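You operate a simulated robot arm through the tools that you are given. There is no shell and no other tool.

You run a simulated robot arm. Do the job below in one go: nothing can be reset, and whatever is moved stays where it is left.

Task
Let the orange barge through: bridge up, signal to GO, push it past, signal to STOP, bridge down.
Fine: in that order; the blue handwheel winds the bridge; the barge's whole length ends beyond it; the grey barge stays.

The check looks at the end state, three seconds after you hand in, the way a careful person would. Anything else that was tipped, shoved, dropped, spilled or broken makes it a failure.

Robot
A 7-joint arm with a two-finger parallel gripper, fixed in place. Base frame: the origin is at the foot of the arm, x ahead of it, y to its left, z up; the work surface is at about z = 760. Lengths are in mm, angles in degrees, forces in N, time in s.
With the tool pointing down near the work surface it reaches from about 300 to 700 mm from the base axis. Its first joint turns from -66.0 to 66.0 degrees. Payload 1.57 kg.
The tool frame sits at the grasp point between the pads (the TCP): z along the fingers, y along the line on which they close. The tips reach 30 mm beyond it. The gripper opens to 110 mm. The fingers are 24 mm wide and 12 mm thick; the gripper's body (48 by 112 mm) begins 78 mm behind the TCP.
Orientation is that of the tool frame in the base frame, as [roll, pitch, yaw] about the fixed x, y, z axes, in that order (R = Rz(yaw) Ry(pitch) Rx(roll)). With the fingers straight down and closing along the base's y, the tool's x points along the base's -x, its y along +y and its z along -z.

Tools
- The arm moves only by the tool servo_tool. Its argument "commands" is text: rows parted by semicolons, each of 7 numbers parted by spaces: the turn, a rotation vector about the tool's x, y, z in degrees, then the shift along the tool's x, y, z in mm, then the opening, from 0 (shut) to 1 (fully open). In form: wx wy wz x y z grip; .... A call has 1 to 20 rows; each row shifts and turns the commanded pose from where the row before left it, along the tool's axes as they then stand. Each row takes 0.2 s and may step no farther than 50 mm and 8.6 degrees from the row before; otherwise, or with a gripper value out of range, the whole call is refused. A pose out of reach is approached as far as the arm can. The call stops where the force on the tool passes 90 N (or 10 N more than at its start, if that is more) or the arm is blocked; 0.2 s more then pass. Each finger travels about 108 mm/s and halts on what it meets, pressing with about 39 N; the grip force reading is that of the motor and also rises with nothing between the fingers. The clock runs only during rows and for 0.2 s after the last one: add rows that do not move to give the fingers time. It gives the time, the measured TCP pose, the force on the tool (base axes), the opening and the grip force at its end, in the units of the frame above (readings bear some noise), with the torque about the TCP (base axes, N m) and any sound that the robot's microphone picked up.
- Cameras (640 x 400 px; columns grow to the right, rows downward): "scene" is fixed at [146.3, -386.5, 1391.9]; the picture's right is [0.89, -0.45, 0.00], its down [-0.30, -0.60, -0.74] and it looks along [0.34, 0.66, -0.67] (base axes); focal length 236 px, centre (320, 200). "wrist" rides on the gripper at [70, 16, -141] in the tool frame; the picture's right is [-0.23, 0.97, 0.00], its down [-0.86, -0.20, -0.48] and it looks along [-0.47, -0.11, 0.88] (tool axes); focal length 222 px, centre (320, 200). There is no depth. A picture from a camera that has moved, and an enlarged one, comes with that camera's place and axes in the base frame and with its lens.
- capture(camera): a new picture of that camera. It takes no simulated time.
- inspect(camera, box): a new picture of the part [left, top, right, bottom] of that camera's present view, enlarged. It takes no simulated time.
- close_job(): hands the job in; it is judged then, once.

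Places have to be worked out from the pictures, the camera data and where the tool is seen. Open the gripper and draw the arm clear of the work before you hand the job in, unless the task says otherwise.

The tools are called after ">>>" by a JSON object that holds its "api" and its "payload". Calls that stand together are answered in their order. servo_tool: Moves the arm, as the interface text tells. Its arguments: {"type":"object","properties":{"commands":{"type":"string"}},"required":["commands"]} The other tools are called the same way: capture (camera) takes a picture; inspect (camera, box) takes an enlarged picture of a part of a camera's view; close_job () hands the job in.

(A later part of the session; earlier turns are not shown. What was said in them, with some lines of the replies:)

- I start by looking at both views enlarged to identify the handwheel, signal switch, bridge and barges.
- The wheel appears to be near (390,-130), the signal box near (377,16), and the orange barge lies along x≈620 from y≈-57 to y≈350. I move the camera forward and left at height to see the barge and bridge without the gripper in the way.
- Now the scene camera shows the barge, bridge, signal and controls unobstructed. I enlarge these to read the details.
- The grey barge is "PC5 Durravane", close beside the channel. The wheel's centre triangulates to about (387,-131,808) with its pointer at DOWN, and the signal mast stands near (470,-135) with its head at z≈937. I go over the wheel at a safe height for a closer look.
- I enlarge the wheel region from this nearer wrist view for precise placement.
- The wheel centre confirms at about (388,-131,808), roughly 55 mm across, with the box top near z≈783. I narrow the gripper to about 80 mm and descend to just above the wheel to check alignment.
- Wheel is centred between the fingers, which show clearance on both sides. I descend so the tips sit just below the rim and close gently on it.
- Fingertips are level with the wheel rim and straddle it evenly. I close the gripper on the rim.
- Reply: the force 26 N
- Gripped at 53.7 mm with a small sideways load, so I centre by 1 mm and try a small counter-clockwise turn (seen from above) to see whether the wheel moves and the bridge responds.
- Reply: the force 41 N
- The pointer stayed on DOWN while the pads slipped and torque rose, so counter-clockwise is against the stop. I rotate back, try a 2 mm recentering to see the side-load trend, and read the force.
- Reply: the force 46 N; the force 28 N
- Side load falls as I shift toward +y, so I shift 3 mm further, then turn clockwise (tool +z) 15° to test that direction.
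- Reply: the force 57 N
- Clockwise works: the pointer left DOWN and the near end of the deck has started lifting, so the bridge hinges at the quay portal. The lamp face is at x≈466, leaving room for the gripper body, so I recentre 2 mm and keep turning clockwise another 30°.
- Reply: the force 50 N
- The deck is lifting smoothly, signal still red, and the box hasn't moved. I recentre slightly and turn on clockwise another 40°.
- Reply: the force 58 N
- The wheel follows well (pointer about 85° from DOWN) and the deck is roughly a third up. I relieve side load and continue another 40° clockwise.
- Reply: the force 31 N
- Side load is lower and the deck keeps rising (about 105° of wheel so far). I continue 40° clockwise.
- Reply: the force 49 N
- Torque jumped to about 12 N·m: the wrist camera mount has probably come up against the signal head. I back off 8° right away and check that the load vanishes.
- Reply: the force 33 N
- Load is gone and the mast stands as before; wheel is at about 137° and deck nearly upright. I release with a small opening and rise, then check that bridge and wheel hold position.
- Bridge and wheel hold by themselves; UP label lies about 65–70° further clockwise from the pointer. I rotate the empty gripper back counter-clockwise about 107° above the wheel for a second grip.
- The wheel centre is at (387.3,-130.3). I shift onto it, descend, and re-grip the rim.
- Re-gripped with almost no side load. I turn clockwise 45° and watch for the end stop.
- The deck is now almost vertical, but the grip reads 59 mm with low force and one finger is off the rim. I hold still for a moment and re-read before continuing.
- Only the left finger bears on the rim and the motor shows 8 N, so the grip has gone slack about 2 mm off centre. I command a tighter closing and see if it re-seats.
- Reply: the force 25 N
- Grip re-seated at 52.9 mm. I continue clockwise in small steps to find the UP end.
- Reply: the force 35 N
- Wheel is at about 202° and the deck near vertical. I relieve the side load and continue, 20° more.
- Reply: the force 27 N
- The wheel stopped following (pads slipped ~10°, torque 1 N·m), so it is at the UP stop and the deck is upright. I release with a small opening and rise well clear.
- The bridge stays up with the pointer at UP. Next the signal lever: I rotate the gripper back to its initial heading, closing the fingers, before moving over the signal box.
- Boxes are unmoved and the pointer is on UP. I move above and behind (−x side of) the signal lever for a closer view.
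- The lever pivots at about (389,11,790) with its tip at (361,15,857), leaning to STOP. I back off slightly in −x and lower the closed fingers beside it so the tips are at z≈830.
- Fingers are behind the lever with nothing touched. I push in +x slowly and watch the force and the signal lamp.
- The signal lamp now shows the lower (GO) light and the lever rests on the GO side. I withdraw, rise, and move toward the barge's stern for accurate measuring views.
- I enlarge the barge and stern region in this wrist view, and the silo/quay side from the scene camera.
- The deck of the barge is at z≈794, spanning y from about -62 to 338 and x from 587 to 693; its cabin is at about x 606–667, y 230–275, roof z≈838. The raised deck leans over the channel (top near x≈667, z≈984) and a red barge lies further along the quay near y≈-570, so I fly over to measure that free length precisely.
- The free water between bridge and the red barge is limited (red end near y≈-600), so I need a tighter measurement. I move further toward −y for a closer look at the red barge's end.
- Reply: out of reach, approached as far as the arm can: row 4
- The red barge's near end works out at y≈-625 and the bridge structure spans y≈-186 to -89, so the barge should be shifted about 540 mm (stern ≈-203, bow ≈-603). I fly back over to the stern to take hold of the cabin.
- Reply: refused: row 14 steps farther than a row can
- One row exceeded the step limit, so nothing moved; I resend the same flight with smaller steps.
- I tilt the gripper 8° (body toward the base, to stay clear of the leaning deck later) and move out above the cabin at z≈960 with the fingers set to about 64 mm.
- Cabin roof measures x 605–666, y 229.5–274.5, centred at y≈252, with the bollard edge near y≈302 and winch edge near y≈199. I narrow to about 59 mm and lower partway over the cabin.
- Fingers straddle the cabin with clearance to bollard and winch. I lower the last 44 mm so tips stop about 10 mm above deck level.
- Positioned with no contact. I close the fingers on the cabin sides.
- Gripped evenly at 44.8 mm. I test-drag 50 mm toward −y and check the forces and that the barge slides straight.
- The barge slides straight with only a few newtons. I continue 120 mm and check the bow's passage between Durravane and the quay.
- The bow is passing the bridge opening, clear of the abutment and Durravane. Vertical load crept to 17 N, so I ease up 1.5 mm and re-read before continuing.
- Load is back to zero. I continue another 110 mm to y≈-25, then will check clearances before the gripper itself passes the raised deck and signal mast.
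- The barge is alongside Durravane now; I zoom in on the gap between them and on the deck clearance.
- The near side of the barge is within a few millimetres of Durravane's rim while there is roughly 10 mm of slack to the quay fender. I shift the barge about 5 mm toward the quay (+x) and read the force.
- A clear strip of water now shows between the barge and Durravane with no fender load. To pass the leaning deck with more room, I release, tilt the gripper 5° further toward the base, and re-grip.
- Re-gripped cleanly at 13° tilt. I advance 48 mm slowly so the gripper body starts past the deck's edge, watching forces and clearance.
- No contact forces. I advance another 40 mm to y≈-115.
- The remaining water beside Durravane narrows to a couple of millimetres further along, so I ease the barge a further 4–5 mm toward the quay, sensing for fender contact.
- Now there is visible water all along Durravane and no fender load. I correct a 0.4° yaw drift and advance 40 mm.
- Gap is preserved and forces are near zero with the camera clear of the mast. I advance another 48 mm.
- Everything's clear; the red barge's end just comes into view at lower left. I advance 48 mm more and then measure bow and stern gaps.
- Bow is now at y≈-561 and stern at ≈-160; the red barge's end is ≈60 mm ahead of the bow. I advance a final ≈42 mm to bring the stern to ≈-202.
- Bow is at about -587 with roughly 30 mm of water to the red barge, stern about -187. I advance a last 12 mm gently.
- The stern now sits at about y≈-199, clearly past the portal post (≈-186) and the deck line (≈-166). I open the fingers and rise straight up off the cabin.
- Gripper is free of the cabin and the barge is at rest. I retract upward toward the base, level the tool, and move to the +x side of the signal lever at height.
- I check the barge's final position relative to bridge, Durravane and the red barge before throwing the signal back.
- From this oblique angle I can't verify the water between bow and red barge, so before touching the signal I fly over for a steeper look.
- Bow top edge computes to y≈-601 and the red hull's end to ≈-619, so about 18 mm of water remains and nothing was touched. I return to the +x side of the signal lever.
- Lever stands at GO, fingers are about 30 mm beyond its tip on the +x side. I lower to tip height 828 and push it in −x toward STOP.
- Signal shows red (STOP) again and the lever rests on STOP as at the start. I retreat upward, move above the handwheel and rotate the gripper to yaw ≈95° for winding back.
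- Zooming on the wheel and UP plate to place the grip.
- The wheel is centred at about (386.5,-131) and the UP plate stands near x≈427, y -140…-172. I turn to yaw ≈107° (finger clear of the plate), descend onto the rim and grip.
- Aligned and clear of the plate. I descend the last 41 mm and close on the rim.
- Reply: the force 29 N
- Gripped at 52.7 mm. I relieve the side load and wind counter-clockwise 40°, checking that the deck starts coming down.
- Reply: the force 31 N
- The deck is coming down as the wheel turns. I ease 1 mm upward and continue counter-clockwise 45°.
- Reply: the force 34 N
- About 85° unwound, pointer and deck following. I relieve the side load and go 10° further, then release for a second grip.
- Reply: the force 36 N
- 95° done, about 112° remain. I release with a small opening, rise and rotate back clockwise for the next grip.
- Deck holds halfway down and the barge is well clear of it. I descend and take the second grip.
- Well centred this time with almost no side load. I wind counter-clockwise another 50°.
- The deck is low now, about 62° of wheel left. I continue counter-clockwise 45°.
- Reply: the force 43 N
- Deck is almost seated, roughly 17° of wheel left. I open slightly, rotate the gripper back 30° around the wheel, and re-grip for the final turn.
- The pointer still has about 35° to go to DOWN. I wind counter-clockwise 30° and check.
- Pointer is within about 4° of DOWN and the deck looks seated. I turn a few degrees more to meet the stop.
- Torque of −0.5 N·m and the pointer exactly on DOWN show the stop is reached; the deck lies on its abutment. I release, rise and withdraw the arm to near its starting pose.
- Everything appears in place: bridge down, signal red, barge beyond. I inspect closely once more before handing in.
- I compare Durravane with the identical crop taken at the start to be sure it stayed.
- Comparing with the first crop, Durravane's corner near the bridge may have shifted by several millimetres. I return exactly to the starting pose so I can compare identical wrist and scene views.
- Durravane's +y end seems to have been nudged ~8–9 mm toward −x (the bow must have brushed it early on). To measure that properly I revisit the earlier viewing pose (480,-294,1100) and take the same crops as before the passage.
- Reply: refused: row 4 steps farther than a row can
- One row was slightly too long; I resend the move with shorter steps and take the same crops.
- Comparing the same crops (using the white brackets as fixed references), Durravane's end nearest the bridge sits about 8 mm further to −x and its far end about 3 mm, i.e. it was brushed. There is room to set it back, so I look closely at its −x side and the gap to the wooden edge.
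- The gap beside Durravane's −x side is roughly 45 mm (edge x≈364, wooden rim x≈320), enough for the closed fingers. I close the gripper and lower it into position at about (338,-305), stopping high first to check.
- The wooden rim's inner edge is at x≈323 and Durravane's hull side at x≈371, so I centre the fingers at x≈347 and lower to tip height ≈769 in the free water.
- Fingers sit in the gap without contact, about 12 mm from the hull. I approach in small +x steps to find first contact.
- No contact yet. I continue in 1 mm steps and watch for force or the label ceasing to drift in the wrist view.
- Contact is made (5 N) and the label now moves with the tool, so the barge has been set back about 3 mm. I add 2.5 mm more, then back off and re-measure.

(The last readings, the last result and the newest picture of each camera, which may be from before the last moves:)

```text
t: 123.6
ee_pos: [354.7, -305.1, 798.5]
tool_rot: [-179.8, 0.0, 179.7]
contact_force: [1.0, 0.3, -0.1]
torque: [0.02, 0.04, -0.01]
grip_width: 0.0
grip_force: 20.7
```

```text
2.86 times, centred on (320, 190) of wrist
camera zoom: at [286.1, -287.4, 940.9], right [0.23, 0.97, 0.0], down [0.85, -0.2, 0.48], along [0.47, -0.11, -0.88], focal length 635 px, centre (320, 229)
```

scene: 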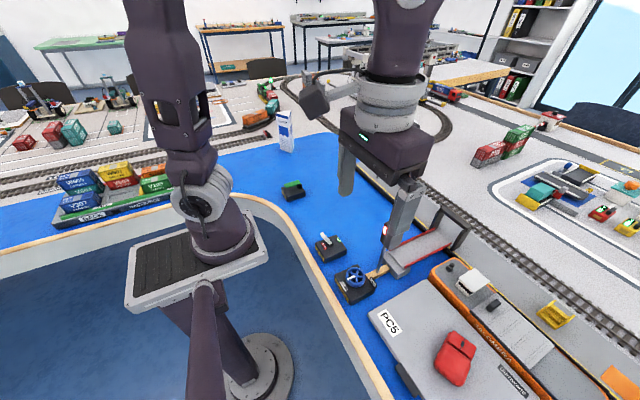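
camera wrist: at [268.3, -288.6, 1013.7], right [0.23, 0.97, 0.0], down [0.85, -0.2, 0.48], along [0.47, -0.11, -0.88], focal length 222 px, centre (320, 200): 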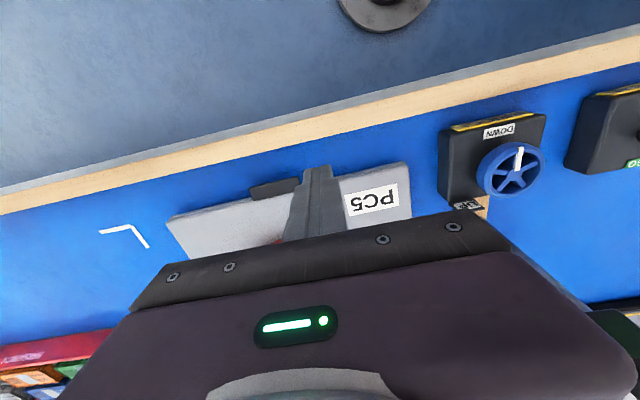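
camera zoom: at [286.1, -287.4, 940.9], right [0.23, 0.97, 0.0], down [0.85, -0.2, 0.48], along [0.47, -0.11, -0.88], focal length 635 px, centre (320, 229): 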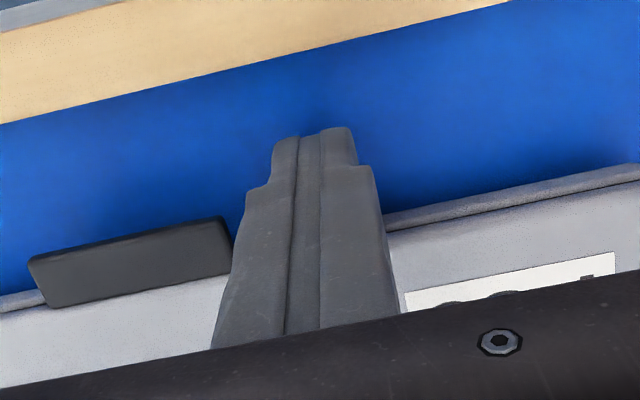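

By the wrist view the label end has been moved back about 5.8 mm. I rise clear and return to the comparison pose to check against the pre-passage crops.

>>> {"api": "servo_tool", "payload": {"commands": "0 0 0 0 0 -40 0; 0 0 0 0 0 -45 0; 0 0 0 0 0 -45 0.4; 0 0 0 0 0 -45 1; 0 0 0 -35 3 -30 1; 0 0 0 -35 3 -30 1; 0 0 0 -35 3 -30 1; 0 0 0 -20.5 2.3 -38.5 1; 0 0 0 0 0 0 1; 0 0 0 0 0 0 1"}}

>>> {"api": "inspect", "payload": {"camera": "wrist", "box": [120, 80, 320, 280]}}

>>> {"api": "inspect", "payload": {"camera": "wrist", "box": [340, 60, 540, 240]}}

>>> {"api": "capture", "payload": {"camera": "wrist"}}

```text
t: 125.8
ee_pos: [479.9, -294.1, 1101.1]
tool_rot: [-179.9, 0.0, 179.7]
contact_force: [-0.4, -0.1, -0.3]
torque: [0.02, -0.06, 0.01]
grip_width: 110.2
grip_force: 0.0
```

```text
2.00 times, centred on (220, 180) of wrist
camera zoom: at [412.5, -277.6, 1243.6], right [0.23, 0.97, 0.0], down [0.85, -0.2, 0.48], along [0.47, -0.11, -0.88], focal length 444 px, centre (520, 240)
```

zoom: 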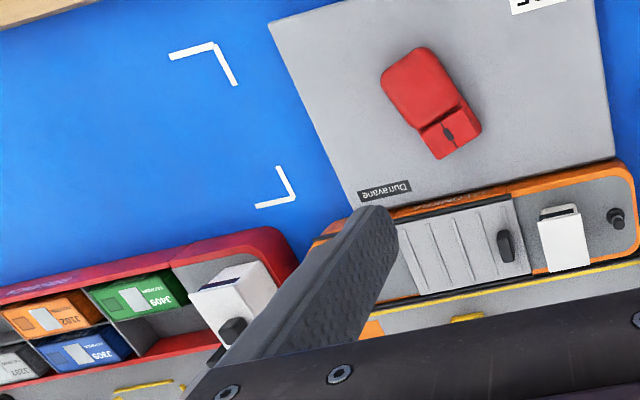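

```text
2.22 times, centred on (440, 150) of wrist
camera zoom: at [412.5, -277.6, 1243.6], right [0.23, 0.97, 0.0], down [0.85, -0.2, 0.48], along [0.47, -0.11, -0.88], focal length 494 px, centre (53, 311)
```

zoom: 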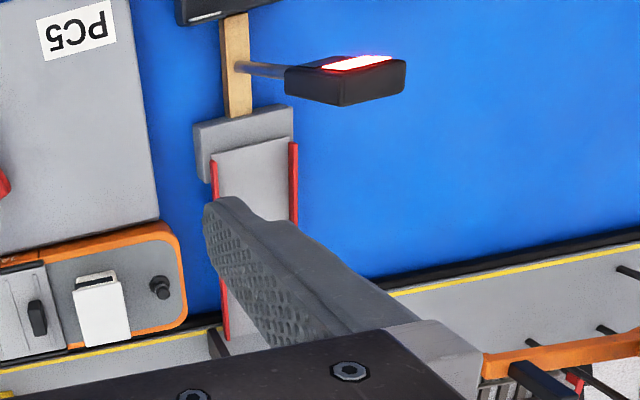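

```text
taken
camera wrist: at [412.5, -277.6, 1243.6], right [0.23, 0.97, 0.0], down [0.85, -0.2, 0.48], along [0.47, -0.11, -0.88], focal length 222 px, centre (320, 200)
```

wrist: 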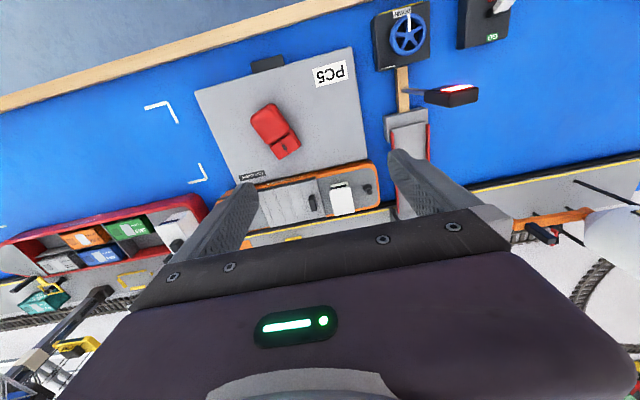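

In x the grey barge now matches the pre-passage crops within about 1 mm. I check the scene crop against the very first one as well.

>>> {"api": "inspect", "payload": {"camera": "scene", "box": [360, 240, 600, 400]}}

>>> {"api": "inspect", "payload": {"camera": "scene", "box": [310, 215, 420, 305]}}

```text
2.50 times, centred on (480, 320) of scene
camera zoom: at [146.3, -386.5, 1391.9], right [0.89, -0.45, 0.0], down [-0.3, -0.6, -0.74], along [0.34, 0.66, -0.67], focal length 590 px, centre (-80, -100)
```

zoom: 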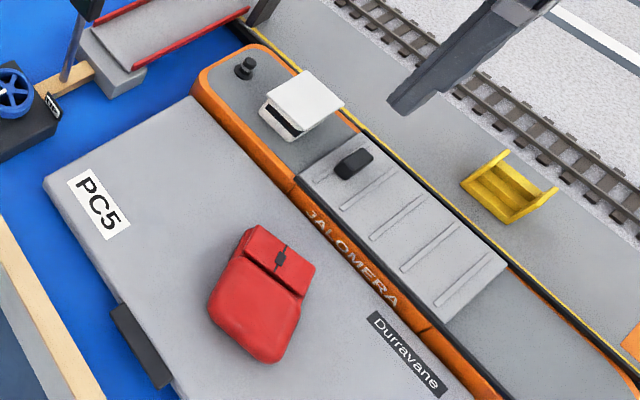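

```text
4.44 times, centred on (365, 260) of scene
camera zoom: at [146.3, -386.5, 1391.9], right [0.89, -0.45, 0.0], down [-0.3, -0.6, -0.74], along [0.34, 0.66, -0.67], focal length 1049 px, centre (120, -67)
```

zoom: 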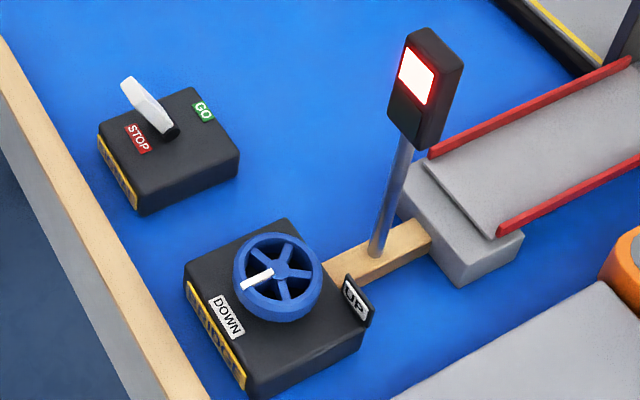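

Durravane now matches its original place to within a few millimetres, the wheel pointer is on DOWN, the signal is red, and the bridge lies flat. I draw the arm back to its starting pose with the gripper open.

>>> {"api": "servo_tool", "payload": {"commands": "0 0 0 0 0 -20 1; 0 0 0 33 19 -14 1; 0 0 0 33 19 -14 1; 0 0 0 33 19 -14 1; 0 0 0 33 19 -12 1; 0 0 0 33 18 0 1; 0 0 0 0 0 0 1; 0 0 0 0 0 0 1"}}

>>> {"api": "capture", "payload": {"camera": "scene"}}

>>> {"api": "capture", "payload": {"camera": "wrist"}}

```text
t: 127.6
ee_pos: [316.8, -197.1, 1173.6]
tool_rot: [-179.8, 0.0, 179.7]
contact_force: [-0.5, 0.8, 0.5]
torque: [-0.01, 0.0, -0.01]
grip_width: 110.1
grip_force: 0.0
```

```text
taken
```

scene: 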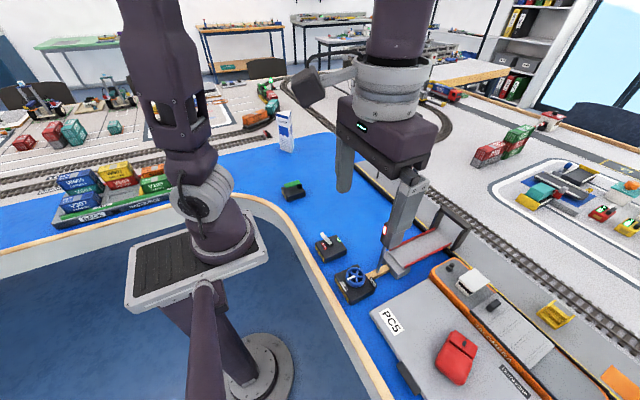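

```text
taken
camera wrist: at [248.4, -180.6, 1316.2], right [0.23, 0.97, 0.0], down [0.85, -0.2, 0.48], along [0.47, -0.11, -0.88], focal length 222 px, centre (320, 200)
```

wrist: 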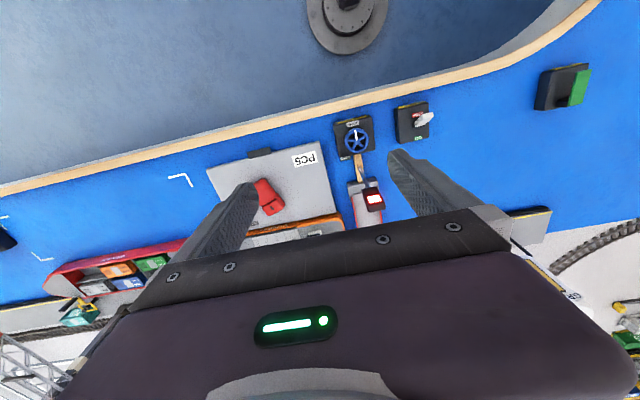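

All is settled: orange barge wholly beyond the lowered bridge, signal at STOP, wheel on DOWN, grey barge in its place, arm clear with open gripper. I hand the job in.

>>> {"api": "close_job", "payload": {}}

```text
The job is handed in.
```

I took the orange barge through in the order you gave, but its hull brushed the grey barge on the way past. I pushed the grey barge back, and it now sits a few millimetres from where it started.

- **Bridge:** I wound it up with the blue handwheel before the passage and back down afterwards. The pointer is on DOWN against its stop and the deck rests on its support.
- **Signal:** I set it to GO before the barge moved and back to STOP before lowering the bridge. The red lamp is lit.
- **Orange barge:** I gripped its cabin and slid it through. By my measurements the stern is about 33 mm past the deck edge and 13 mm past the frame post. About 18 mm of water is left before the red barge, which was not touched.
- **Grey barge:** The brush moved the end nearest the bridge about 8–9 mm. I pushed it back from its table-edge side. Across the channel it now matches its old position to within about 1–2 mm. It is still about 2–5 mm off along the channel, away from the bridge, and I left that.
- **Signal mast:** While I was winding the bridge up, what was probably the wrist camera pressed against the mast. I backed off at once, and the mast looks unmoved.

The arm is back near its starting pose with the gripper open.
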